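You operate a simulated robot arm through the tools that you are given. There is no shell and no other tool.

You run a simulated two-armed robot. Do the job below in one go: nothing can be reset, and whatever is moved stays where it is left.

Task
Tip the boom microphone upright and swap its black foam cover for the red one.
Fine: tighten the mic side knob again; stand the black foam cover on the long desk. Set down upright: black foam cover. Where these are worked on the way, their far stop is far enough and under half their travel is too little: mic side knob.

It is judged by the outcome, as a careful person would: the job done as asked, and still so three seconds after it is handed in. It fails if anything else is knocked over, pushed out of place, dropped, spilled or broken. Lids that push on must go on centred and level and be pressed home; caps that screw on are set level and turned clockwise until they are tight.

Robot
Two 6-joint arms with fingered hands on one trunk that stands fixed in place. Base frame: the origin is at the foot of the trunk, x ahead of it, y to its left, z up; the work surface is at about z = 0.73. Lengths are in m, angles in rad, forces in N, time in s.
The left shoulder is at [0.02, 0.157, 0.829], the right one opposite. With the tool pointing down near the work surface each hand reaches from about 0.38 to 0.84 m from the base axis, measured 20 degrees to its own side. Payload 4.1 kg a hand.
The tool frame of a hand sits at the grasp point between the pads (the TCP): z along the fingers, y along the line on which they close. The tips reach 0.033 m beyond it. The gripper opens to 0.112 m; its body begins 0.039 m behind the TCP. The gripper is a hand of 4 fingers: y runs from the thumb to the fingers, the wrist lies at [-0.016, -0.118, -0.2] in the tool frame, and closing takes about 1.5 s.
Orientation is that of the tool frame in the base frame, as a unit quaternion [x, y, z, w]. With the fingers straight down and the wrist toward the robot, the tool's x, y and z point along [0, 1, 0], [1, 0, 0] and [0, 0, -1] of the base frame.

Tools
- The arms move only by the tool apply_moves. It takes "left_series", "right_series" or both (then of equal length, played together; a hand with none holds still); each is a list of rows, each a list of 2 entries, a list of its own where there are three numbers: the shift along the tool's x, y, z in units of 200 mm (1.0 is 200 mm), then the turn, a rotation vector about the tool's x, y, z in units of 120 degrees (1.0 is 120 degrees). In form: [[[dx, dy, dz], [rx, ry, rz]], ...]. A call has 1 to 20 rows; each row is the pose to reach, as a shift and turn from the pose commanded when the call began, along the tool's axes at that moment. "left_grip" and "right_grip" are, for a hand that has rows, the finger opening in m, from 0 to 0.112, set as the call begins (left out, the last holds). A call with a number of a shift or a turn outside -1 to 1 is refused whole. Each row takes 0.2 s and may step no farther than 0.05 m and 0.15 rad from the row before; otherwise, or with a gripper value out of range, the whole call is refused. A pose out of reach is approached as far as the arm can. The call stops where the force on the tool passes 40 N (or 10 N more than at its start, if that is more) or the arm is blocked; 0.2 s more then pass. The fingers move at their own pace (about 0.072 m/s each) and stop on an object; they squeeze with about 32 N. The grip force told is the motor's: it shows also when the fingers shut on nothing. Time passes only in rows, and 0.2 s behind the last, so rows that repeat a pose let the fingers close. The reply holds the time, the measured pose of the TCP, the force on the tool along the base axes, the opening and the grip force, in the units named above and with some noise, with the torque about the TCP (base axes, N m) and any sound that the robot's microphone picked up.
- Cameras (640 x 400 px; columns grow to the right, rows downward): "scene" is now at [0.0534, -0.0305, 1.4659]; the picture's right is [-0.37, -0.93, 0.00], its down [-0.50, 0.20, -0.84] and it looks along [0.78, -0.31, -0.54] (base axes); focal length 310 px, centre (320, 200). "left" rides on the left gripper at [-0.066, -0.089, -0.13] in its tool frame; the picture's right is [-0.79, -0.29, 0.54], its down [0.55, -0.71, 0.44] and it looks along [0.26, 0.64, 0.72] (tool axes); focal length 247 px, centre (320, 200). "right" rides on the right gripper at [0.066, -0.089, -0.13] in its tool frame; the picture's right is [-0.79, 0.29, -0.54], its down [-0.55, -0.71, 0.44] and it looks along [-0.26, 0.64, 0.72] (tool axes); focal length 247 px, centre (320, 200). There is no depth. A picture from a camera that has moved, and an enlarged one, comes with that camera's place and axes in the base frame and with its lens.
- capture(camera): a new picture of that camera. No time passes.
- preshape(shape, hand): the hand has 4 fingers and takes this shape, open, in about a second: jaw (thumb against the fingers, like two jaws); tri (thumb and two fingers); tip (a fingertip pinch); poke (one finger out to press); point (the index stretched); flat (the hand flat); cup (the hand cupped); fist (a fist). The gripper value then closes the fingers along that shape, each until it touches; the sizes above hold for jaw. It gives what a move gives, with no picture.
- head_to(pan, tilt): turns the head with the scene camera to pan (to the left, within 1.501 rad either way) and tilt (down, from -0.506 to 1.204), counted from straight ahead of the robot. It gives what a move gives.
- close_up(camera, box): a new picture of the part [left, top, right, bottom] of that camera's present view, enlarged. No time passes.
- hand_in(): hands the job in; it is judged then, once.

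Places have to be worked out from the pictures, the camera data and where the tool is seen. Open the grippers and draw the arms clear of the work before you hand the job in, unless the task says otherwise.

The tools are called after ">>>" by a JSON object that holds its "fn" and its "kwargs". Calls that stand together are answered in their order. apply_moves: Moves the arms, as the interface text tells. Its arguments: {"type":"object","properties":{"left_series":{"type":"array","items":{"type":"array"}},"left_grip":{"type":"number"},"right_series":{"type":"array","items":{"type":"array"}},"right_grip":{"type":"number"}},"required":[]} The other tools are called the same way: preshape (shape, hand) gives the hand a shape; head_to (pan, tilt) turns the head that bears the scene camera; capture (camera) takes a picture; close_up (camera, box) takes an enlarged picture of a part of a camera's view; hand_in () hands the job in.

At the start:

```text
time: 0.0
left_tcp_pos: [0.3216, 0.0155, 1.2801]
left_ee_rot: [0.846, 0.533, 0.001, 0.0]
left_ft_force: [0.4, -0.8, -0.1]
left_ft_torque: [0.0, 0.0, -0.01]
left_gripper_width: 0.1114
left_gripper_force: 0.0
left_shape: jaw
right_tcp_pos: [0.3333, -0.3807, 1.2804]
right_ee_rot: [0.845, 0.534, 0.0, 0.001]
right_ft_force: [0.1, 0.6, -0.4]
right_ft_torque: [0.03, 0.02, -0.01]
right_gripper_width: 0.1115
right_gripper_force: 0.1
right_shape: jaw
head pan, tilt (commanded): [-0.379, 0.574]
```

scene: 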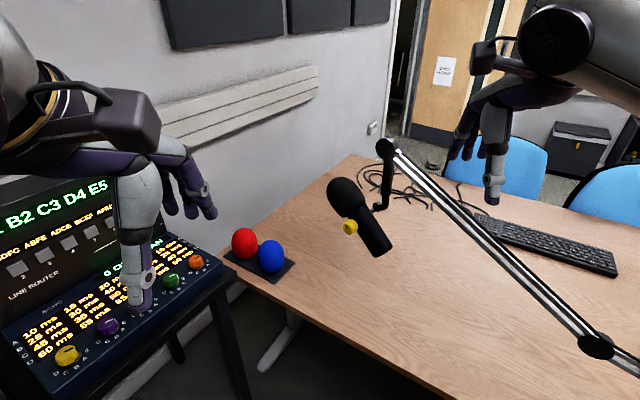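
right: 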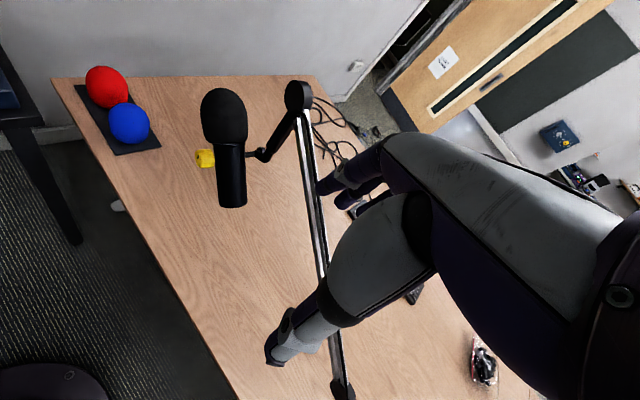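
left: 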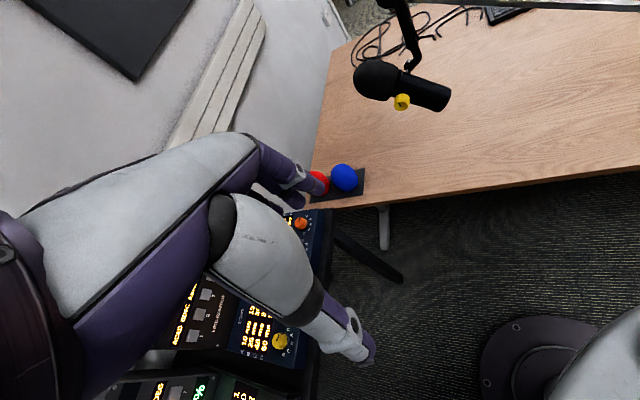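

I see the mic hanging tilted on the boom with a yellow side knob, and the red and blue foam covers on a black tray at the desk's near-left edge. I'll take enlarged views to locate things.

>>> {"fn": "close_up", "kwargs": {"camera": "scene", "box": [220, 130, 440, 290]}}

>>> {"fn": "close_up", "kwargs": {"camera": "right", "box": [60, 50, 340, 225]}}

>>> {"fn": "close_up", "kwargs": {"camera": "left", "box": [280, 0, 500, 220]}}

```text
2.50 times, centred on (330, 210) of scene
camera zoom: at [0.0534, -0.0305, 1.4659], right [-0.37, -0.93, 0.0], down [-0.5, 0.2, -0.84], along [0.78, -0.31, -0.54], focal length 774 px, centre (295, 175)
```

zoom: 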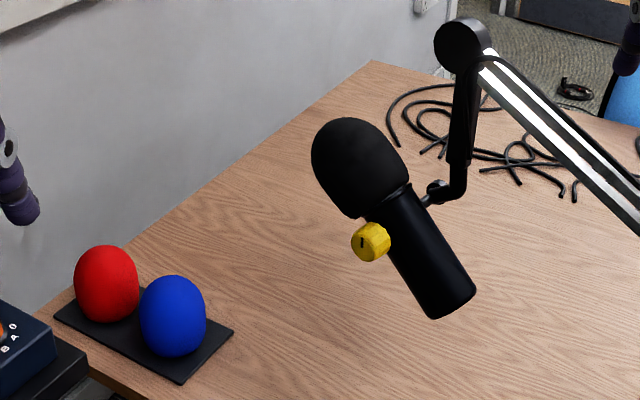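

```text
2.29 times, centred on (200, 138) of right
camera zoom: at [0.2827, -0.2829, 1.4089], right [-0.08, -0.84, 0.54], down [-0.88, -0.19, -0.44], along [0.47, -0.51, -0.72], focal length 564 px, centre (594, 343)
```

zoom: 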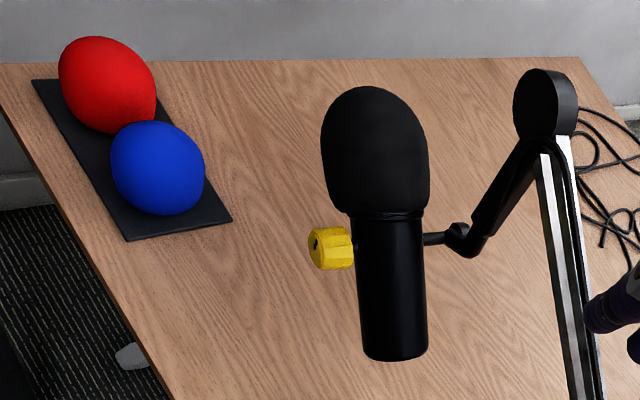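

```text
1.82 times, centred on (390, 110) of left
camera zoom: at [0.2114, -0.0073, 1.4086], right [-0.6, -0.59, -0.54], down [-0.4, 0.8, -0.44], along [0.69, -0.05, -0.72], focal length 449 px, centre (193, 364)
```

zoom: 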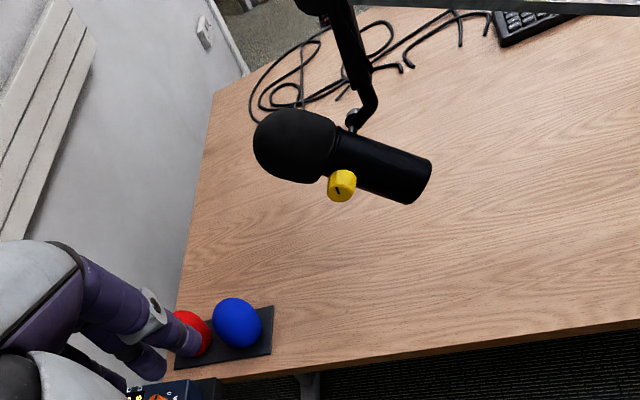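

My rough fixes from the pictures are: knob tip near (0.59,-0.32,0.99) with its axis along about (-0.41,0.91,0), black foam centre near (0.65,-0.34,1.05), red cover near (0.89,-0.09,0.775) and blue near (0.79,-0.16,0.775). First I turn the left hand to face the knob from a safe distance, moving half of the way there.

>>> {"fn": "apply_moves", "kwargs": {"left_series": [[[-0.017, 0.052, 0.055], [-0.025, -0.054, -0.025]], [[-0.035, 0.103, 0.11], [-0.05, -0.107, -0.05]], [[-0.052, 0.155, 0.166], [-0.076, -0.161, -0.076]], [[-0.07, 0.206, 0.221], [-0.101, -0.214, -0.101]], [[-0.087, 0.258, 0.276], [-0.126, -0.268, -0.126]], [[-0.105, 0.309, 0.331], [-0.151, -0.322, -0.151]], [[-0.122, 0.361, 0.387], [-0.177, -0.375, -0.177]], [[-0.14, 0.412, 0.442], [-0.202, -0.429, -0.202]], [[-0.157, 0.464, 0.497], [-0.227, -0.483, -0.227]], [[-0.175, 0.515, 0.552], [-0.252, -0.536, -0.252]], [[-0.192, 0.567, 0.608], [-0.278, -0.59, -0.278]], [[-0.21, 0.618, 0.663], [-0.303, -0.643, -0.303]], [[-0.227, 0.67, 0.718], [-0.328, -0.697, -0.328]]]}}

>>> {"fn": "capture", "kwargs": {"camera": "left"}}

>>> {"fn": "capture", "kwargs": {"camera": "scene"}}

```text
time: 2.8
left_tcp_pos: [0.2468, 0.0821, 1.3002]
left_ee_rot: [0.406, 0.63, -0.376, 0.544]
left_ft_force: [1.1, -0.3, 0.9]
left_ft_torque: [-0.01, 0.02, 0.05]
left_gripper_width: 0.112
left_gripper_force: 0.1
left_shape: jaw
left hand out of reach, approached as far as the arm can: row 7, 8, 9, 10, 11, 12, 13
right_tcp_pos: [0.333, -0.3825, 1.2794]
right_ee_rot: [0.846, 0.534, 0.0, 0.0]
right_ft_force: [-0.2, -0.3, -1.0]
right_ft_torque: [0.13, 0.0, 0.02]
right_gripper_width: 0.1118
right_gripper_force: 0.1
right_shape: jaw
head pan, tilt (commanded): [-0.379, 0.574]
```

```text
taken
camera left: at [0.1195, 0.1591, 1.3823], right [0.0, -0.69, 0.73], down [-0.53, -0.61, -0.58], along [0.85, -0.39, -0.37], focal length 247 px, centre (320, 200)
```

left: 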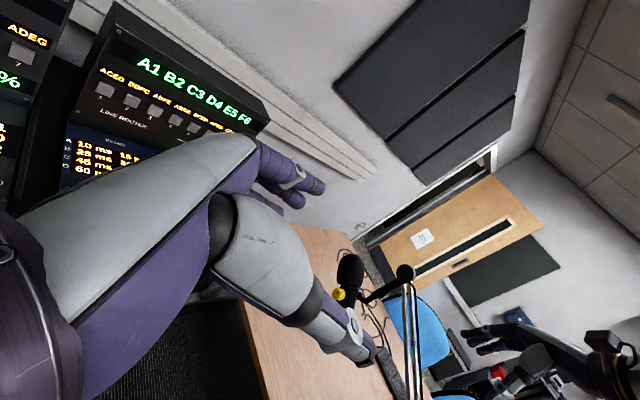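

```text
taken
camera scene: at [0.0537, -0.0318, 1.4658], right [-0.37, -0.93, 0.0], down [-0.5, 0.2, -0.84], along [0.78, -0.31, -0.54], focal length 310 px, centre (320, 200)
```

scene: 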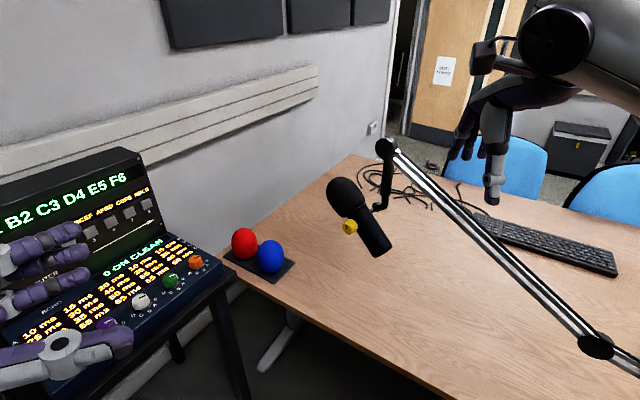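

The left arm stopped short partway, with the orientation nearly right but the position at (0.25,0.08,1.30), so the folded-back path limited it. The way to the pre-approach point is free air, so I continue toward it in small steps and see if it recovers.

>>> {"fn": "apply_moves", "kwargs": {"left_series": [[[0.09, 0.031, 0.083], [0, 0, 0]], [[0.18, 0.063, 0.165], [0, 0, 0]], [[0.27, 0.094, 0.248], [0, 0, 0]], [[0.36, 0.126, 0.33], [0, 0, 0]]]}}

>>> {"fn": "capture", "kwargs": {"camera": "scene"}}

```text
time: 3.8
left_tcp_pos: [0.2556, 0.0845, 1.2973]
left_ee_rot: [0.409, 0.631, -0.376, 0.541]
left_ft_force: [0.8, -0.4, 0.7]
left_ft_torque: [-0.01, 0.01, 0.0]
left_gripper_width: 0.112
left_gripper_force: 0.1
left_shape: jaw
left hand out of reach, approached as far as the arm can: row 1, 2, 3, 4
right_tcp_pos: [0.3334, -0.3811, 1.2802]
right_ee_rot: [0.846, 0.534, 0.0, -0.001]
right_ft_force: [0.1, -0.4, -0.3]
right_ft_torque: [0.0, -0.05, -0.01]
right_gripper_width: 0.1119
right_gripper_force: 0.0
right_shape: jaw
head pan, tilt (commanded): [-0.379, 0.574]
```

```text
taken
camera scene: at [0.0534, -0.0305, 1.4659], right [-0.37, -0.93, 0.0], down [-0.5, 0.2, -0.84], along [0.78, -0.31, -0.54], focal length 310 px, centre (320, 200)
```

scene: 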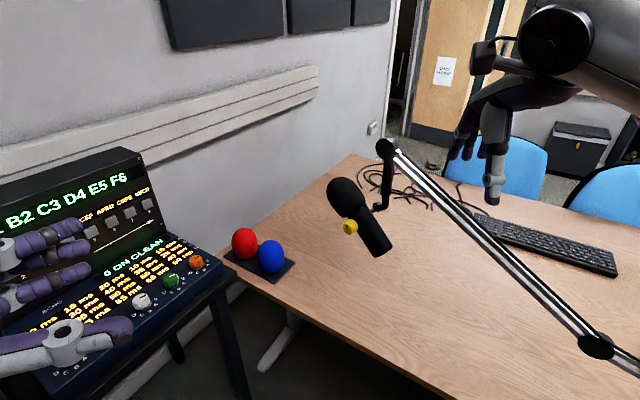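

It is still caught against a joint limit. I turn the left hand back to fingers-down, without shifting the commanded position, to free it.

>>> {"fn": "apply_moves", "kwargs": {"left_series": [[[0, 0, 0], [0.025, 0.054, 0.025]], [[0, 0, 0], [0.05, 0.107, 0.05]], [[0, 0, 0], [0.076, 0.161, 0.076]], [[0, 0, 0], [0.101, 0.214, 0.101]], [[0, 0, 0], [0.126, 0.268, 0.126]], [[0, 0, 0], [0.151, 0.322, 0.151]], [[0, 0, 0], [0.177, 0.375, 0.177]], [[0, 0, 0], [0.202, 0.429, 0.202]], [[0, 0, 0], [0.227, 0.483, 0.227]], [[0, 0, 0], [0.252, 0.536, 0.252]], [[0, 0, 0], [0.278, 0.59, 0.278]], [[0, 0, 0], [0.303, 0.643, 0.303]], [[0, 0, 0], [0.328, 0.697, 0.328]]]}}

>>> {"fn": "capture", "kwargs": {"camera": "scene"}}

>>> {"fn": "capture", "kwargs": {"camera": "left"}}

```text
time: 6.6
left_tcp_pos: [0.2551, 0.0859, 1.2982]
left_ee_rot: [0.855, 0.515, -0.005, -0.065]
left_ft_force: [0.5, -0.9, 0.7]
left_ft_torque: [-0.01, -0.01, -0.03]
left_gripper_width: 0.1122
left_gripper_force: 0.0
left_shape: jaw
right_tcp_pos: [0.334, -0.3812, 1.2808]
right_ee_rot: [0.846, 0.533, 0.0, 0.0]
right_ft_force: [0.7, 0.1, -0.6]
right_ft_torque: [-0.02, -0.07, 0.01]
right_gripper_width: 0.1122
right_gripper_force: 0.0
right_shape: jaw
head pan, tilt (commanded): [-0.379, 0.574]
```

```text
taken
camera scene: at [0.0533, -0.0302, 1.4659], right [-0.37, -0.93, 0.0], down [-0.5, 0.2, -0.84], along [0.78, -0.31, -0.54], focal length 310 px, centre (320, 200)
```

scene: 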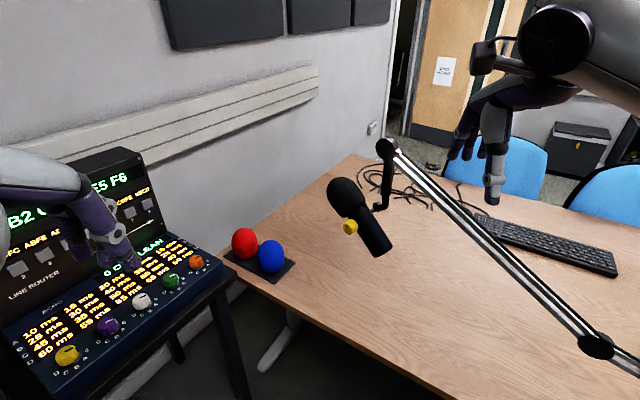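

```text
taken
camera left: at [0.1555, 0.0549, 1.4323], right [-0.67, -0.51, -0.55], down [-0.4, 0.86, -0.32], along [0.63, 0.01, -0.78], focal length 247 px, centre (320, 200)
```

left: 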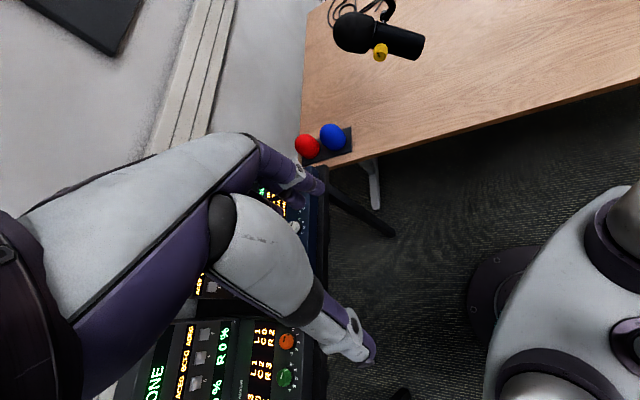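

The hand is free again and the commanded pose follows the achieved one. I now translate the left hand forward with fingers down before turning it.

>>> {"fn": "apply_moves", "kwargs": {"left_series": [[[-0.039, 0.167, 0.078], [0, 0, 0]], [[-0.078, 0.334, 0.156], [0, 0, 0]], [[-0.117, 0.501, 0.234], [0, 0, 0]], [[-0.156, 0.668, 0.312], [0, 0, 0]], [[-0.195, 0.835, 0.39], [0, 0, 0]]]}}

>>> {"fn": "apply_moves", "kwargs": {"left_series": [[[-0.039, 0.167, 0.078], [0, 0, 0]], [[-0.078, 0.334, 0.156], [0, 0, 0]], [[-0.117, 0.501, 0.234], [0, 0, 0]], [[-0.156, 0.668, 0.312], [0, 0, 0]], [[-0.195, 0.835, 0.39], [0, 0, 0]]]}}

>>> {"fn": "capture", "kwargs": {"camera": "scene"}}

>>> {"fn": "capture", "kwargs": {"camera": "left"}}

```text
time: 7.8
left_tcp_pos: [0.3781, -0.018, 1.1997]
left_ee_rot: [0.855, 0.514, -0.006, -0.065]
left_ft_force: [0.2, -0.1, 0.0]
left_ft_torque: [-0.01, -0.06, 0.01]
left_gripper_width: 0.1119
left_gripper_force: 0.1
left_shape: jaw
right_tcp_pos: [0.3335, -0.3798, 1.28]
right_ee_rot: [0.846, 0.534, 0.0, -0.001]
right_ft_force: [-0.3, 0.3, 0.6]
right_ft_torque: [-0.06, -0.03, -0.04]
right_gripper_width: 0.1119
right_gripper_force: 0.1
right_shape: jaw
head pan, tilt (commanded): [-0.379, 0.574]
```

```text
time: 9.0
left_tcp_pos: [0.5, -0.1208, 1.1007]
left_ee_rot: [0.855, 0.515, -0.004, -0.065]
left_ft_force: [-1.0, 0.5, 0.7]
left_ft_torque: [0.0, -0.03, 0.02]
left_gripper_width: 0.1122
left_gripper_force: 0.1
left_shape: jaw
right_tcp_pos: [0.3348, -0.3804, 1.2797]
right_ee_rot: [0.845, 0.534, 0.0, 0.0]
right_ft_force: [-0.3, 0.3, 0.3]
right_ft_torque: [-0.01, 0.0, -0.05]
right_gripper_width: 0.1117
right_gripper_force: 0.0
right_shape: jaw
head pan, tilt (commanded): [-0.379, 0.574]
```

```text
taken
camera scene: at [0.053, -0.0301, 1.4659], right [-0.37, -0.93, 0.0], down [-0.5, 0.2, -0.84], along [0.78, -0.31, -0.54], focal length 310 px, centre (320, 200)
```

scene: 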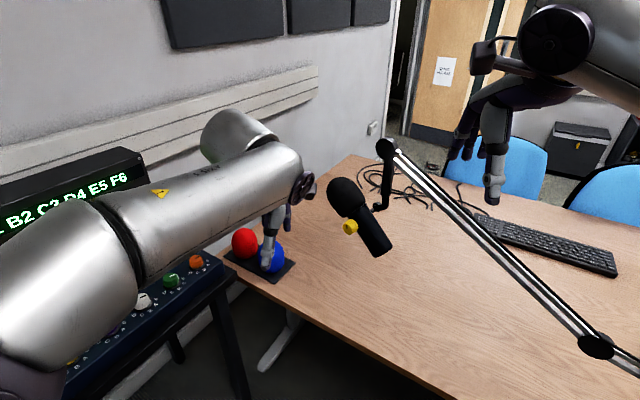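

```text
taken
camera left: at [0.3999, -0.1515, 1.2346], right [-0.66, -0.51, -0.55], down [-0.4, 0.86, -0.32], along [0.63, 0.01, -0.77], focal length 247 px, centre (320, 200)
```

left: 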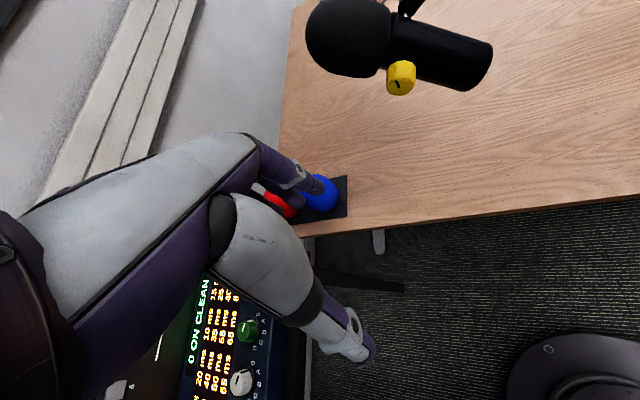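

The left hand is at (0.50,-0.12,1.10) with fingers down and clear of everything. I turn it in place to point at the knob.

>>> {"fn": "apply_moves", "kwargs": {"left_series": [[[0, 0, 0], [-0.029, -0.057, -0.024]], [[0, 0, 0], [-0.058, -0.114, -0.049]], [[0, 0, 0], [-0.087, -0.171, -0.073]], [[0, 0, 0], [-0.117, -0.228, -0.097]], [[0, 0, 0], [-0.146, -0.285, -0.122]], [[0, 0, 0], [-0.175, -0.342, -0.146]], [[0, 0, 0], [-0.204, -0.4, -0.17]], [[0, 0, 0], [-0.233, -0.457, -0.194]], [[0, 0, 0], [-0.262, -0.514, -0.219]], [[0, 0, 0], [-0.292, -0.571, -0.243]], [[0, 0, 0], [-0.321, -0.628, -0.267]], [[0, 0, 0], [-0.35, -0.685, -0.292]], [[0, 0, 0], [-0.379, -0.742, -0.316]]]}}

>>> {"fn": "capture", "kwargs": {"camera": "scene"}}

>>> {"fn": "capture", "kwargs": {"camera": "left"}}

```text
time: 11.8
left_tcp_pos: [0.4998, -0.1191, 1.0998]
left_ee_rot: [0.379, 0.595, -0.381, 0.597]
left_ft_force: [0.1, 0.4, -0.2]
left_ft_torque: [0.02, 0.01, -0.01]
left_gripper_width: 0.1118
left_gripper_force: 0.0
left_shape: jaw
left hand out of reach, approached as far as the arm can: row 6, 7, 8, 9
right_tcp_pos: [0.3342, -0.3806, 1.2791]
right_ee_rot: [0.846, 0.533, 0.0, 0.0]
right_ft_force: [0.1, 1.1, 0.2]
right_ft_torque: [0.0, -0.05, 0.0]
right_gripper_width: 0.112
right_gripper_force: 0.1
right_shape: jaw
head pan, tilt (commanded): [-0.379, 0.574]
```

```text
taken
camera scene: at [0.0533, -0.0303, 1.4659], right [-0.37, -0.93, 0.0], down [-0.5, 0.2, -0.84], along [0.78, -0.31, -0.54], focal length 310 px, centre (320, 200)
```

scene: 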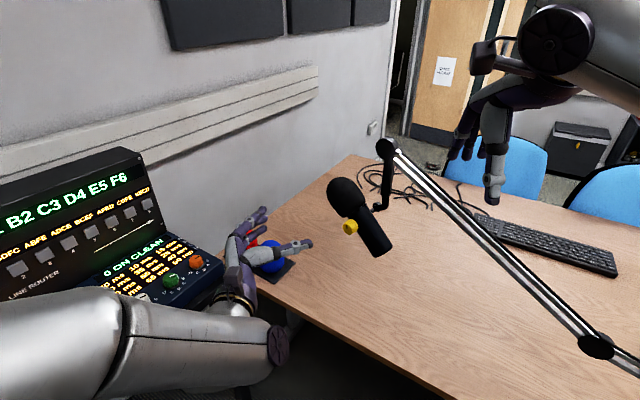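

```text
taken
camera left: at [0.3642, -0.0402, 1.164], right [-0.03, -0.61, 0.79], down [-0.46, -0.7, -0.55], along [0.89, -0.38, -0.26], focal length 247 px, centre (320, 200)
```

left: 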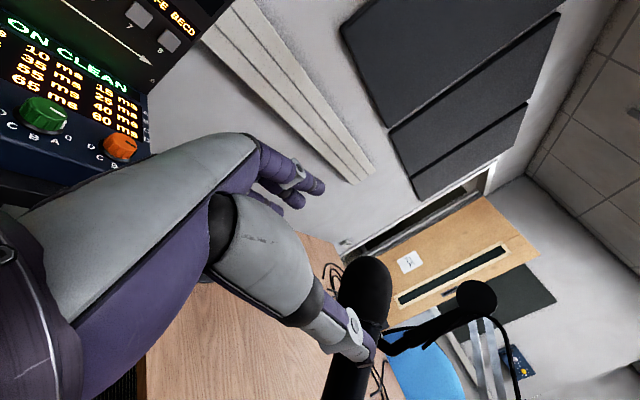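

The left hand now holds the desired orientation at (0.50,-0.12,1.10), pointing along the knob axis. I give it the three-point shape for knob turning and look at where the fingertips lie.

>>> {"fn": "preshape", "kwargs": {"shape": "tri", "hand": "left"}}

>>> {"fn": "close_up", "kwargs": {"camera": "scene", "box": [200, 150, 420, 290]}}

>>> {"fn": "capture", "kwargs": {"camera": "left"}}

>>> {"fn": "capture", "kwargs": {"camera": "right"}}

```text
time: 12.7
left_tcp_pos: [0.5007, -0.1198, 1.1]
left_ee_rot: [0.381, 0.595, -0.381, 0.596]
left_ft_force: [-0.1, 0.7, 0.4]
left_ft_torque: [0.02, 0.0, 0.01]
left_gripper_width: 0.1118
left_gripper_force: 0.0
left_shape: tri
right_tcp_pos: [0.3329, -0.3805, 1.2801]
right_ee_rot: [0.846, 0.533, -0.001, 0.0]
right_ft_force: [-0.4, -0.1, -0.1]
right_ft_torque: [-0.01, 0.0, 0.02]
right_gripper_width: 0.1119
right_gripper_force: 0.0
right_shape: jaw
head pan, tilt (commanded): [-0.379, 0.574]
```

```text
2.86 times, centred on (310, 220) of scene
camera zoom: at [0.0534, -0.0305, 1.4659], right [-0.37, -0.93, 0.0], down [-0.5, 0.2, -0.84], along [0.78, -0.31, -0.54], focal length 885 px, centre (349, 143)
```

zoom: 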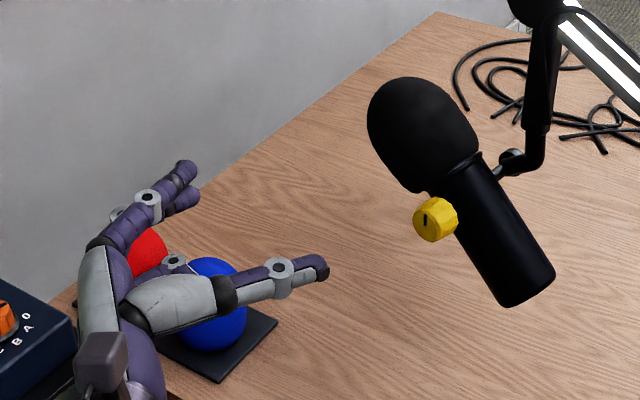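

```text
taken
camera left: at [0.3645, -0.0406, 1.1641], right [-0.04, -0.61, 0.79], down [-0.46, -0.69, -0.55], along [0.89, -0.38, -0.26], focal length 247 px, centre (320, 200)
```

left: 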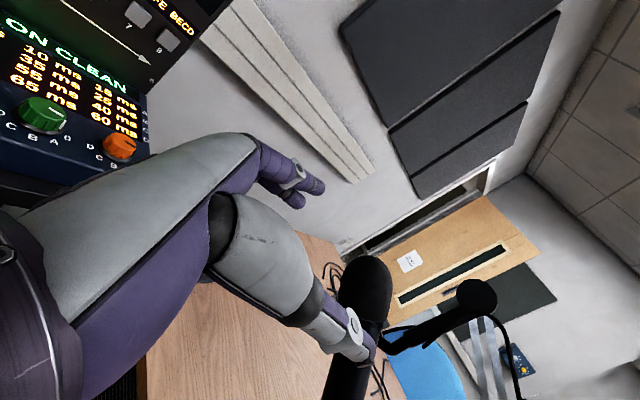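

```text
taken
camera right: at [0.2827, -0.2829, 1.4089], right [-0.08, -0.84, 0.54], down [-0.88, -0.19, -0.44], along [0.47, -0.51, -0.72], focal length 247 px, centre (320, 200)
```

right: 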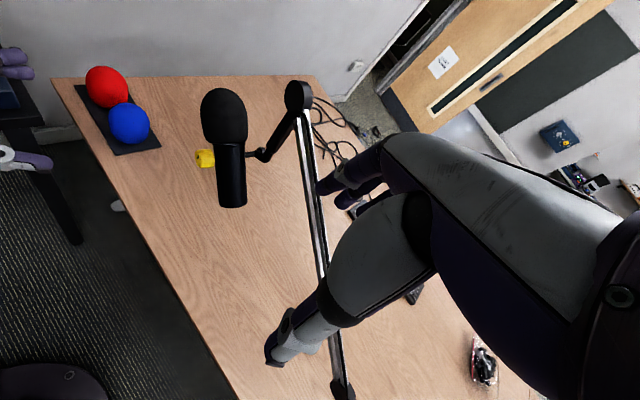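

The fingertips match the TCP pose I projected, so the camera data are good. I zoom tightly on the knob from both views to refine its position.

>>> {"fn": "close_up", "kwargs": {"camera": "right", "box": [170, 70, 310, 220]}}

>>> {"fn": "close_up", "kwargs": {"camera": "scene", "box": [310, 170, 410, 265]}}

```text
2.67 times, centred on (240, 145) of right
camera zoom: at [0.2827, -0.2829, 1.4089], right [-0.08, -0.84, 0.54], down [-0.88, -0.19, -0.44], along [0.47, -0.51, -0.72], focal length 659 px, centre (533, 347)
```

zoom: 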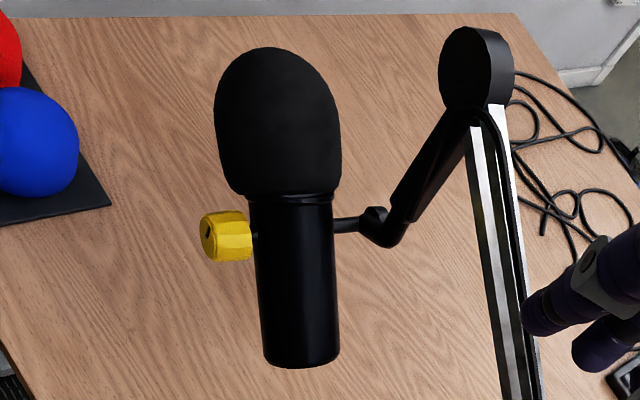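

```text
4.21 times, centred on (360, 218) of scene
camera zoom: at [0.0534, -0.0305, 1.4659], right [-0.37, -0.93, 0.0], down [-0.5, 0.2, -0.84], along [0.78, -0.31, -0.54], focal length 1304 px, centre (152, 126)
```

zoom: 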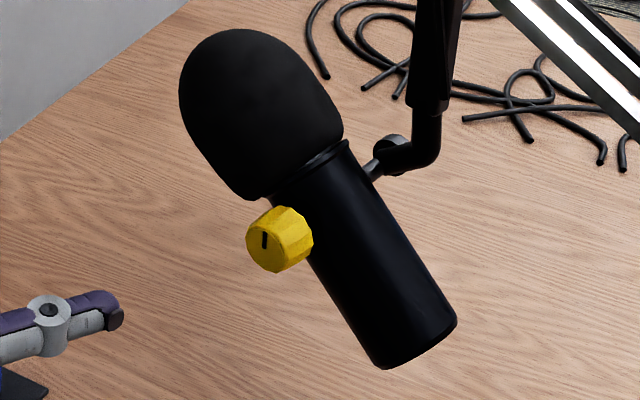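

Least-squares over three views puts the knob's front face at about (0.573,-0.310,1.008), with the rod ball at (0.631,-0.425,1.008), so the axis runs along (-0.453,0.891,0). I move the left hand onto that axis line, about 11 cm out.

>>> {"fn": "apply_moves", "kwargs": {"left_series": [[[0.115, -0.024, 0.116], [-0.004, 0, 0]], [[0.231, -0.048, 0.232], [-0.008, 0, 0]], [[0.346, -0.071, 0.348], [-0.012, 0, 0]], [[0.462, -0.095, 0.464], [-0.017, 0, 0]]]}}

>>> {"fn": "close_up", "kwargs": {"camera": "scene", "box": [230, 150, 430, 290]}}

>>> {"fn": "capture", "kwargs": {"camera": "right"}}

>>> {"fn": "capture", "kwargs": {"camera": "left"}}

```text
time: 13.7
left_tcp_pos: [0.5229, -0.2129, 1.0063]
left_ee_rot: [0.37, 0.602, -0.369, 0.604]
left_ft_force: [0.4, 1.1, 0.9]
left_ft_torque: [0.0, 0.01, 0.0]
left_gripper_width: 0.1121
left_gripper_force: 0.1
left_shape: tri
right_tcp_pos: [0.334, -0.3804, 1.2801]
right_ee_rot: [0.846, 0.534, 0.0, 0.0]
right_ft_force: [-0.7, 0.6, 0.0]
right_ft_torque: [-0.02, -0.04, -0.01]
right_gripper_width: 0.1118
right_gripper_force: 0.1
right_shape: jaw
head pan, tilt (commanded): [-0.379, 0.574]
```

```text
2.86 times, centred on (330, 220) of scene
camera zoom: at [0.0533, -0.0301, 1.4659], right [-0.37, -0.93, 0.0], down [-0.5, 0.2, -0.84], along [0.78, -0.31, -0.54], focal length 885 px, centre (291, 143)
```

zoom: 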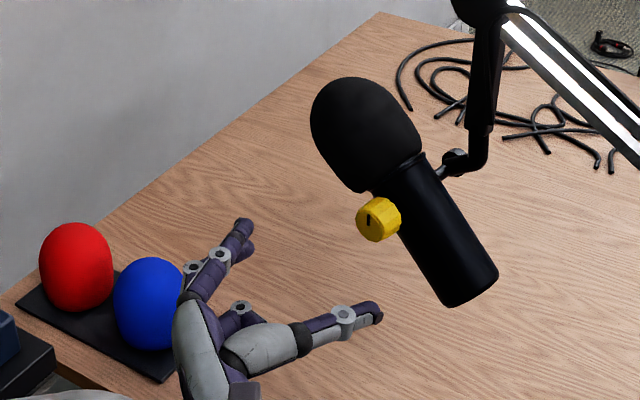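

```text
taken
camera right: at [0.2825, -0.2825, 1.409], right [-0.08, -0.84, 0.54], down [-0.88, -0.19, -0.44], along [0.47, -0.51, -0.72], focal length 247 px, centre (320, 200)
```

right: 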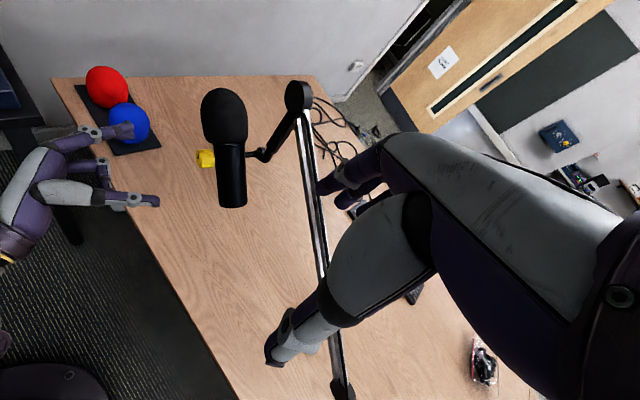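

```text
taken
camera left: at [0.3834, -0.1377, 1.0716], right [-0.01, -0.61, 0.79], down [-0.44, -0.71, -0.55], along [0.9, -0.35, -0.26], focal length 247 px, centre (320, 200)
```

left: 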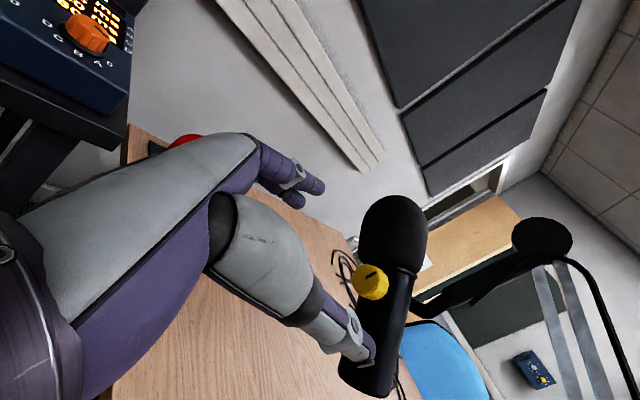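

The fingertip midpoint projects exactly as expected, and the left camera now sees the knob. I zoom in there to refine the knob centre.

>>> {"fn": "close_up", "kwargs": {"camera": "left", "box": [310, 180, 450, 300]}}

>>> {"fn": "close_up", "kwargs": {"camera": "scene", "box": [330, 200, 380, 235]}}

```text
3.33 times, centred on (380, 240) of left
camera zoom: at [0.3834, -0.1377, 1.0716], right [-0.01, -0.61, 0.79], down [-0.44, -0.71, -0.55], along [0.9, -0.35, -0.26], focal length 823 px, centre (120, 67)
```

zoom: 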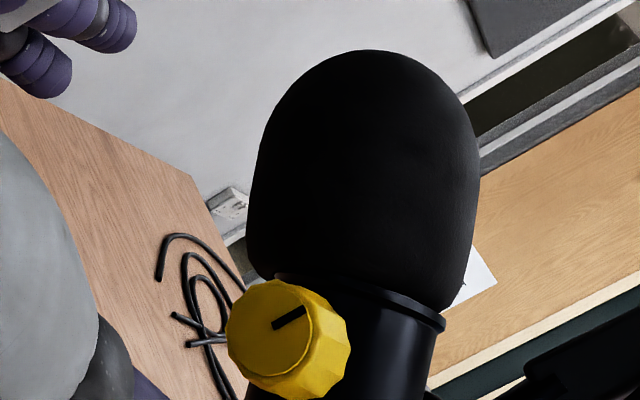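

```text
11.43 times, centred on (355, 218) of scene
camera zoom: at [0.0533, -0.0301, 1.4659], right [-0.37, -0.93, 0.0], down [-0.5, 0.2, -0.84], along [0.78, -0.31, -0.54], focal length 3540 px, centre (-80, 0)
```

zoom: 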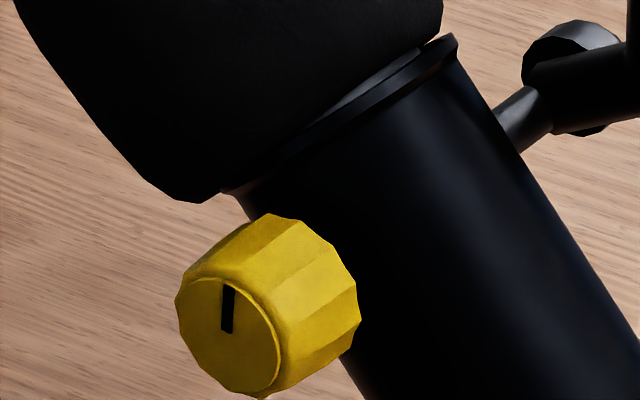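

Three cameras agree on the knob face centre at (0.574,-0.310,1.001), about 3 cm across, with its mark at 12 o'clock. Loosening is negative rotation about the tool z, so before touching it I test the arm's roll range at this standoff.

>>> {"fn": "apply_moves", "kwargs": {"left_series": [[[0.02, 0, 0], [0, 0, -0.07]], [[0.026, 0, 0], [0, 0, -0.14]], [[0.026, 0, 0], [0, 0, -0.21]], [[0.026, 0, 0], [0, 0, -0.28]], [[0.026, 0, 0], [0, 0, -0.35]], [[0.026, 0, 0], [0, 0, -0.42]], [[0.026, 0, 0], [0, 0, -0.49]], [[0.026, 0, 0], [0, 0, -0.56]], [[0.026, 0, 0], [0, 0, -0.63]], [[0.026, 0, 0], [0, 0, -0.7]], [[0.026, 0, 0], [0, 0, -0.77]], [[0.026, 0, 0], [0, 0, -0.83]]]}}

>>> {"fn": "capture", "kwargs": {"camera": "scene"}}

>>> {"fn": "capture", "kwargs": {"camera": "left"}}

```text
time: 16.3
left_tcp_pos: [0.5221, -0.2131, 1.0019]
left_ee_rot: [0.219, -0.672, 0.699, -0.106]
left_ft_force: [-1.0, 0.2, 0.8]
left_ft_torque: [0.02, 0.0, 0.01]
left_gripper_width: 0.1122
left_gripper_force: 0.1
left_shape: tri
left hand out of reach, approached as far as the arm can: row 9, 10, 11
right_tcp_pos: [0.3341, -0.3812, 1.279]
right_ee_rot: [0.845, 0.534, 0.001, 0.0]
right_ft_force: [-0.4, -0.1, 0.9]
right_ft_torque: [0.03, -0.04, -0.03]
right_gripper_width: 0.1118
right_gripper_force: 0.1
right_shape: jaw
head pan, tilt (commanded): [-0.379, 0.574]
```

```text
taken
camera scene: at [0.0531, -0.0307, 1.4659], right [-0.37, -0.93, 0.0], down [-0.5, 0.2, -0.84], along [0.78, -0.31, -0.54], focal length 310 px, centre (320, 200)
```

scene: 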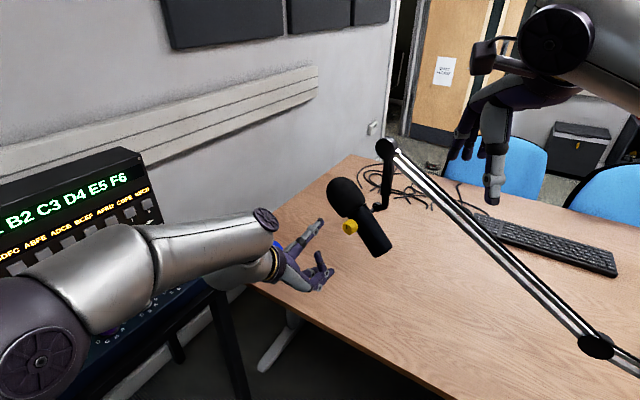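

```text
taken
camera left: at [0.5347, -0.0621, 1.0783], right [0.98, -0.11, 0.15], down [-0.19, -0.58, 0.79], along [0.0, -0.81, -0.59], focal length 247 px, centre (320, 200)
```

left: 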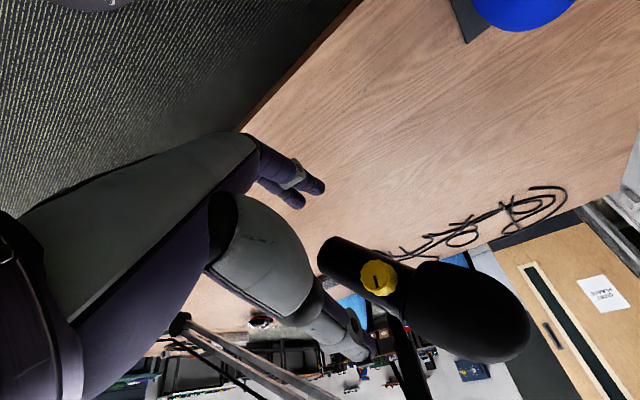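

The arm reached −100° but swapped its elbow configuration on the way, around −75° to −92°. I test how far back this new configuration turns smoothly.

>>> {"fn": "apply_moves", "kwargs": {"left_series": [[[0, 0, 0], [0, 0, -0.07]], [[0, 0, 0], [0, 0, -0.14]], [[0, 0, 0], [0, 0, -0.21]], [[0, 0, 0], [0, 0, -0.28]], [[0, 0, 0], [0, 0, -0.35]], [[0, 0, 0], [0, 0, -0.42]], [[0, 0, 0], [0, 0, -0.49]], [[0, 0, 0], [0, 0, -0.56]]]}}

>>> {"fn": "capture", "kwargs": {"camera": "scene"}}

```text
time: 18.1
left_tcp_pos: [0.5228, -0.2122, 1.0035]
left_ee_rot: [0.556, -0.437, 0.641, 0.299]
left_ft_force: [-0.2, -0.1, 0.3]
left_ft_torque: [0.0, -0.04, 0.0]
left_gripper_width: 0.112
left_gripper_force: 0.1
left_shape: tri
right_tcp_pos: [0.3343, -0.3819, 1.28]
right_ee_rot: [0.845, 0.534, 0.0, 0.0]
right_ft_force: [-0.5, -1.3, -1.0]
right_ft_torque: [0.03, 0.02, 0.02]
right_gripper_width: 0.1119
right_gripper_force: 0.1
right_shape: jaw
head pan, tilt (commanded): [-0.379, 0.574]
```

```text
taken
camera scene: at [0.0533, -0.0306, 1.4659], right [-0.37, -0.93, 0.0], down [-0.5, 0.2, -0.84], along [0.78, -0.31, -0.54], focal length 310 px, centre (320, 200)
```

scene: 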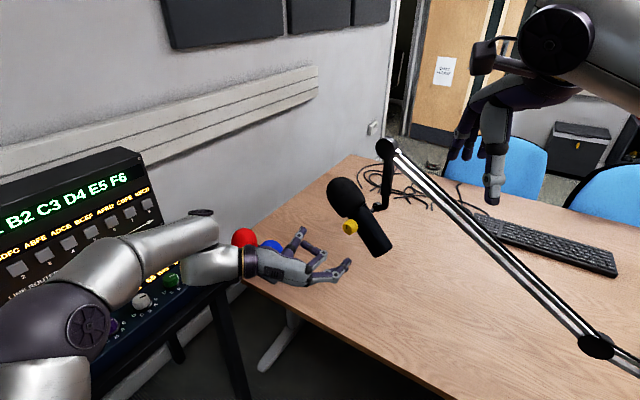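

From −100° to −167° turned smoothly. Now I turn back the other way from here to see how wide this configuration's smooth range is.

>>> {"fn": "apply_moves", "kwargs": {"left_series": [[[0, 0, 0], [0, 0, 0.07]], [[0, 0, 0], [0, 0, 0.14]], [[0, 0, 0], [0, 0, 0.21]], [[0, 0, 0], [0, 0, 0.28]], [[0, 0, 0], [0, 0, 0.35]], [[0, 0, 0], [0, 0, 0.42]], [[0, 0, 0], [0, 0, 0.49]], [[0, 0, 0], [0, 0, 0.56]], [[0, 0, 0], [0, 0, 0.63]], [[0, 0, 0], [0, 0, 0.7]], [[0, 0, 0], [0, 0, 0.77]], [[0, 0, 0], [0, 0, 0.84]], [[0, 0, 0], [0, 0, 0.91]], [[0, 0, 0], [0, 0, 0.98]]]}}

>>> {"fn": "capture", "kwargs": {"camera": "scene"}}

```text
time: 21.1
left_tcp_pos: [0.5224, -0.2127, 1.0028]
left_ee_rot: [0.087, 0.702, -0.587, 0.394]
left_ft_force: [0.1, 0.3, 0.7]
left_ft_torque: [0.01, -0.01, -0.03]
left_gripper_width: 0.1116
left_gripper_force: 0.1
left_shape: tri
left hand out of reach, approached as far as the arm can: row 11, 12
right_tcp_pos: [0.3342, -0.38, 1.2793]
right_ee_rot: [0.846, 0.533, 0.0, 0.0]
right_ft_force: [1.1, 1.0, 0.8]
right_ft_torque: [-0.04, -0.02, 0.01]
right_gripper_width: 0.1121
right_gripper_force: 0.1
right_shape: jaw
head pan, tilt (commanded): [-0.379, 0.574]
```

```text
taken
camera scene: at [0.0535, -0.0304, 1.4659], right [-0.37, -0.93, 0.0], down [-0.5, 0.2, -0.84], along [0.78, -0.31, -0.54], focal length 310 px, centre (320, 200)
```

scene: 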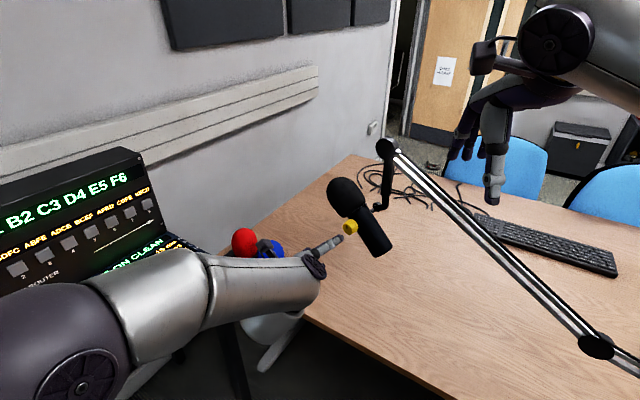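

The swap sits near −66° to −83°. I now test how far the first configuration turns smoothly in the positive direction.

>>> {"fn": "apply_moves", "kwargs": {"left_series": [[[0, 0, 0], [0, 0, 0.07]], [[0, 0, 0], [0, 0, 0.14]], [[0, 0, 0], [0, 0, 0.21]], [[0, 0, 0], [0, 0, 0.28]], [[0, 0, 0], [0, 0, 0.35]], [[0, 0, 0], [0, 0, 0.42]], [[0, 0, 0], [0, 0, 0.49]], [[0, 0, 0], [0, 0, 0.56]], [[0, 0, 0], [0, 0, 0.63]], [[0, 0, 0], [0, 0, 0.7]], [[0, 0, 0], [0, 0, 0.77]], [[0, 0, 0], [0, 0, 0.84]]]}}

>>> {"fn": "capture", "kwargs": {"camera": "scene"}}

>>> {"fn": "capture", "kwargs": {"camera": "left"}}

```text
time: 23.7
left_tcp_pos: [0.5224, -0.2125, 1.0029]
left_ee_rot: [0.596, 0.381, -0.07, 0.704]
left_ft_force: [-1.1, -0.2, -0.3]
left_ft_torque: [-0.01, 0.02, 0.02]
left_gripper_width: 0.112
left_gripper_force: 0.1
left_shape: tri
right_tcp_pos: [0.3338, -0.3793, 1.2794]
right_ee_rot: [0.846, 0.534, 0.0, 0.0]
right_ft_force: [-0.2, 0.4, 1.0]
right_ft_torque: [-0.01, 0.01, 0.01]
right_gripper_width: 0.112
right_gripper_force: 0.1
right_shape: jaw
head pan, tilt (commanded): [-0.379, 0.574]
```

```text
taken
camera scene: at [0.0533, -0.0306, 1.4659], right [-0.37, -0.93, 0.0], down [-0.5, 0.2, -0.84], along [0.78, -0.31, -0.54], focal length 310 px, centre (320, 200)
```

scene: 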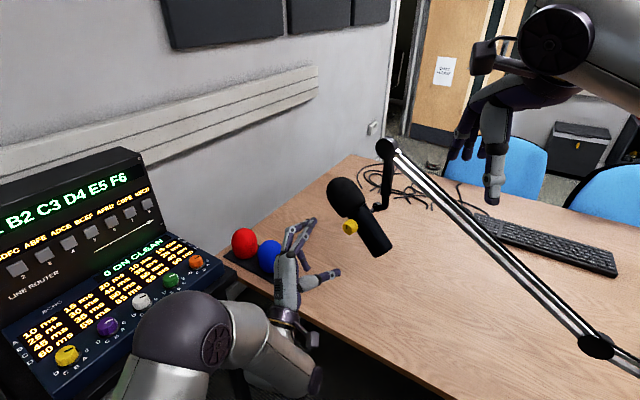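

```text
taken
camera left: at [0.3679, -0.1458, 0.972], right [-0.47, -0.84, 0.27], down [0.19, -0.39, -0.9], along [0.86, -0.37, 0.35], focal length 247 px, centre (320, 200)
```

left: 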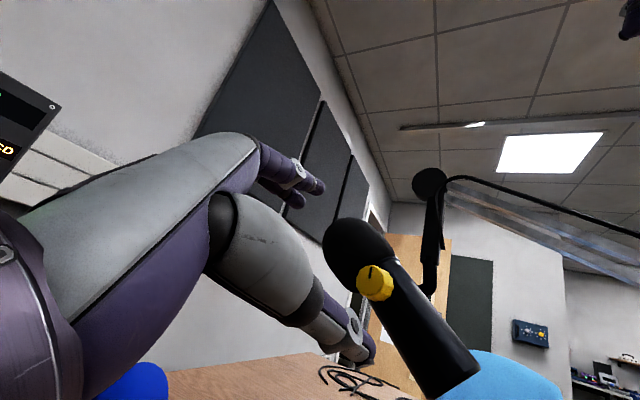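

Smooth from −50° to +51° and the elbow stays low and clear. I test further positive.

>>> {"fn": "apply_moves", "kwargs": {"left_series": [[[0, 0, 0], [0, 0, 0.07]], [[0, 0, 0], [0, 0, 0.14]], [[0, 0, 0], [0, 0, 0.21]], [[0, 0, 0], [0, 0, 0.28]], [[0, 0, 0], [0, 0, 0.35]], [[0, 0, 0], [0, 0, 0.42]], [[0, 0, 0], [0, 0, 0.49]], [[0, 0, 0], [0, 0, 0.56]]]}}

>>> {"fn": "capture", "kwargs": {"camera": "scene"}}

>>> {"fn": "capture", "kwargs": {"camera": "left"}}

```text
time: 25.5
left_tcp_pos: [0.5225, -0.213, 1.003]
left_ee_rot: [0.707, -0.014, 0.33, 0.626]
left_ft_force: [0.3, -0.3, 0.5]
left_ft_torque: [0.0, 0.0, 0.01]
left_gripper_width: 0.1122
left_gripper_force: 0.1
left_shape: tri
right_tcp_pos: [0.3348, -0.3807, 1.28]
right_ee_rot: [0.846, 0.534, 0.0, -0.001]
right_ft_force: [1.7, -0.4, 0.0]
right_ft_torque: [-0.01, 0.0, 0.01]
right_gripper_width: 0.1119
right_gripper_force: 0.1
right_shape: jaw
head pan, tilt (commanded): [-0.379, 0.574]
```

```text
taken
camera scene: at [0.0534, -0.0306, 1.4659], right [-0.37, -0.93, 0.0], down [-0.5, 0.2, -0.84], along [0.78, -0.31, -0.54], focal length 310 px, centre (320, 200)
```

scene: 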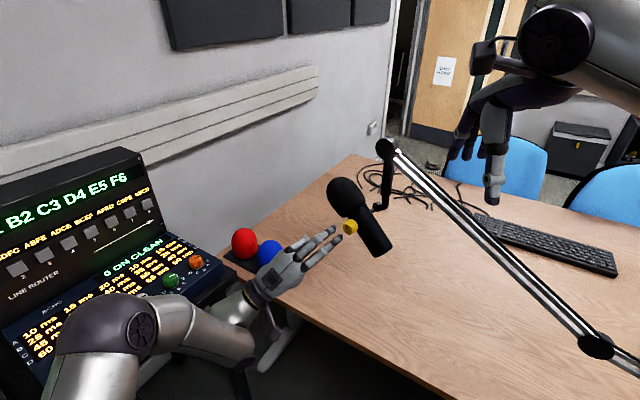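

```text
taken
camera left: at [0.4505, -0.1041, 0.8911], right [-0.25, -0.73, -0.63], down [0.94, -0.01, -0.35], along [0.25, -0.68, 0.69], focal length 247 px, centre (320, 200)
```

left: 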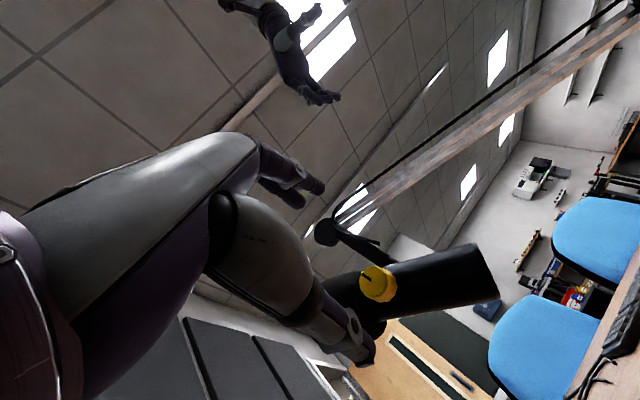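

The smooth roll range is about −60° to +118°, ample for turning the knob. Before grasping I close the fingers to about knob width in free air to see where the tips meet.

>>> {"fn": "apply_moves", "kwargs": {"left_series": [[[0, 0, 0], [0, 0, 0]], [[0, 0, 0], [0, 0, 0]], [[0, 0, 0], [0, 0, 0]], [[0, 0, 0], [0, 0, 0]], [[0, 0, 0], [0, 0, 0]], [[0, 0, 0], [0, 0, 0]], [[0, 0, 0], [0, 0, 0]]], "left_grip": 0.033}}

>>> {"fn": "close_up", "kwargs": {"camera": "scene", "box": [240, 190, 400, 300]}}

>>> {"fn": "capture", "kwargs": {"camera": "left"}}

>>> {"fn": "close_up", "kwargs": {"camera": "right", "box": [60, 90, 260, 240]}}

```text
time: 27.1
left_tcp_pos: [0.5221, -0.2125, 1.0027]
left_ee_rot: [0.707, -0.013, 0.331, 0.625]
left_ft_force: [-0.7, 0.3, -0.3]
left_ft_torque: [-0.02, -0.01, -0.02]
left_gripper_width: 0.0334
left_gripper_force: 0.1
left_shape: tri
right_tcp_pos: [0.3346, -0.3817, 1.2794]
right_ee_rot: [0.846, 0.533, 0.0, 0.0]
right_ft_force: [-0.3, -1.2, 0.2]
right_ft_torque: [0.01, -0.03, 0.01]
right_gripper_width: 0.112
right_gripper_force: 0.0
right_shape: jaw
head pan, tilt (commanded): [-0.379, 0.574]
```

```text
3.64 times, centred on (320, 245) of scene
camera zoom: at [0.0534, -0.0305, 1.4659], right [-0.37, -0.93, 0.0], down [-0.5, 0.2, -0.84], along [0.78, -0.31, -0.54], focal length 1126 px, centre (320, 36)
```

zoom: 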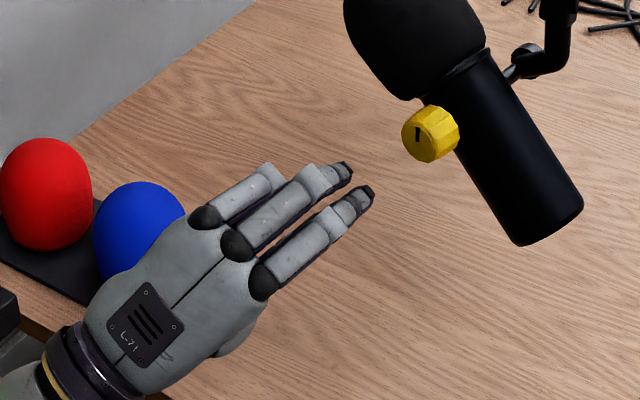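

```text
taken
camera left: at [0.4505, -0.1041, 0.8913], right [-0.25, -0.73, -0.63], down [0.93, -0.01, -0.35], along [0.25, -0.68, 0.69], focal length 247 px, centre (320, 200)
```

left: 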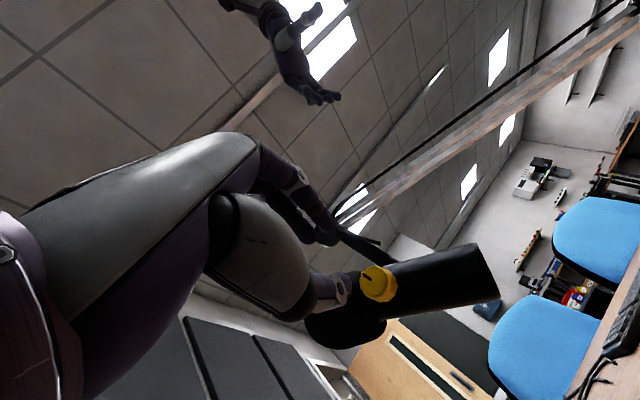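

```text
2.67 times, centred on (160, 165) of right
camera zoom: at [0.2827, -0.2829, 1.4089], right [-0.08, -0.84, 0.54], down [-0.88, -0.19, -0.44], along [0.47, -0.51, -0.72], focal length 659 px, centre (747, 293)
```

zoom: 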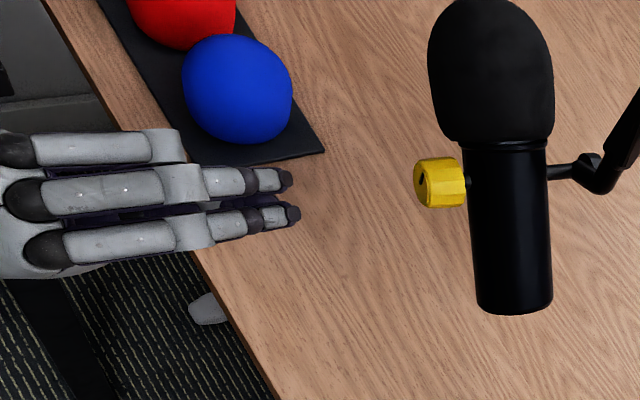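

The closed tips line up with the knob axis and reach about 36 mm past the TCP. I open to 7 cm and advance along the axis, stopping short for a look.

>>> {"fn": "apply_moves", "kwargs": {"left_series": [[[0, 0, 0], [0, 0, 0]], [[0.001, -0.003, 0.06], [0, 0, 0]], [[0.002, -0.006, 0.14], [0, 0, 0]], [[0.004, -0.009, 0.22], [0, 0, 0]], [[0.006, -0.013, 0.3], [0, 0, 0]]], "left_grip": 0.07}}

>>> {"fn": "close_up", "kwargs": {"camera": "scene", "box": [270, 180, 410, 280]}}

>>> {"fn": "close_up", "kwargs": {"camera": "right", "box": [100, 90, 260, 230]}}

>>> {"fn": "capture", "kwargs": {"camera": "left"}}

```text
time: 28.3
left_tcp_pos: [0.5513, -0.2659, 1.001]
left_ee_rot: [0.707, -0.012, 0.329, 0.626]
left_ft_force: [-0.2, -0.3, 0.0]
left_ft_torque: [0.04, 0.03, -0.01]
left_gripper_width: 0.0696
left_gripper_force: 0.1
left_shape: tri
right_tcp_pos: [0.3345, -0.381, 1.2794]
right_ee_rot: [0.846, 0.534, 0.0, 0.0]
right_ft_force: [-0.2, 0.4, 0.4]
right_ft_torque: [-0.04, -0.01, -0.01]
right_gripper_width: 0.112
right_gripper_force: 0.0
right_shape: jaw
head pan, tilt (commanded): [-0.379, 0.574]
```

```text
4.00 times, centred on (340, 230) of scene
camera zoom: at [0.0534, -0.0304, 1.4659], right [-0.37, -0.93, 0.0], down [-0.5, 0.2, -0.84], along [0.78, -0.31, -0.54], focal length 1239 px, centre (240, 80)
```

zoom: 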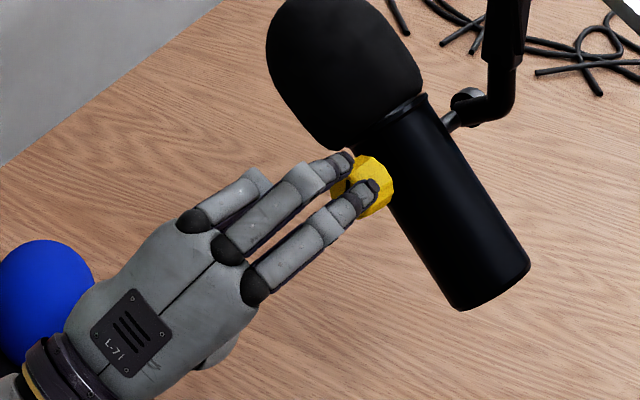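

```text
2.86 times, centred on (180, 160) of right
camera zoom: at [0.2826, -0.2827, 1.4089], right [-0.08, -0.84, 0.54], down [-0.88, -0.19, -0.44], along [0.47, -0.51, -0.72], focal length 706 px, centre (720, 314)
```

zoom: 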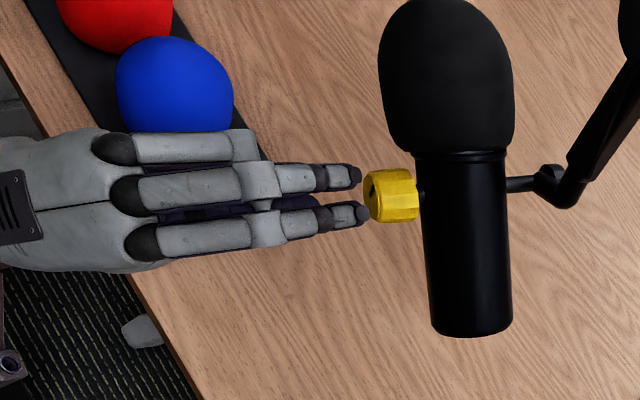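

```text
taken
camera left: at [0.4794, -0.1565, 0.8901], right [-0.25, -0.73, -0.63], down [0.93, -0.02, -0.36], along [0.25, -0.68, 0.69], focal length 247 px, centre (320, 200)
```

left: 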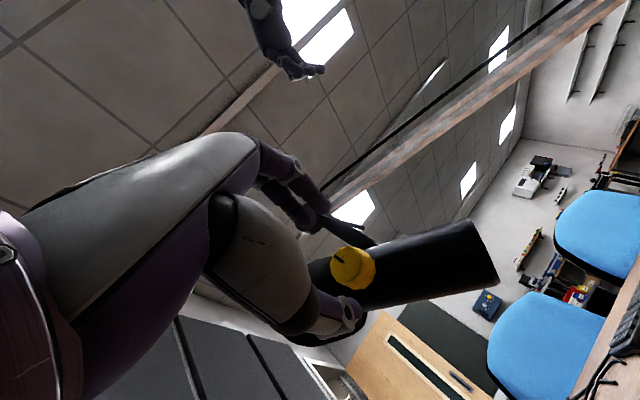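

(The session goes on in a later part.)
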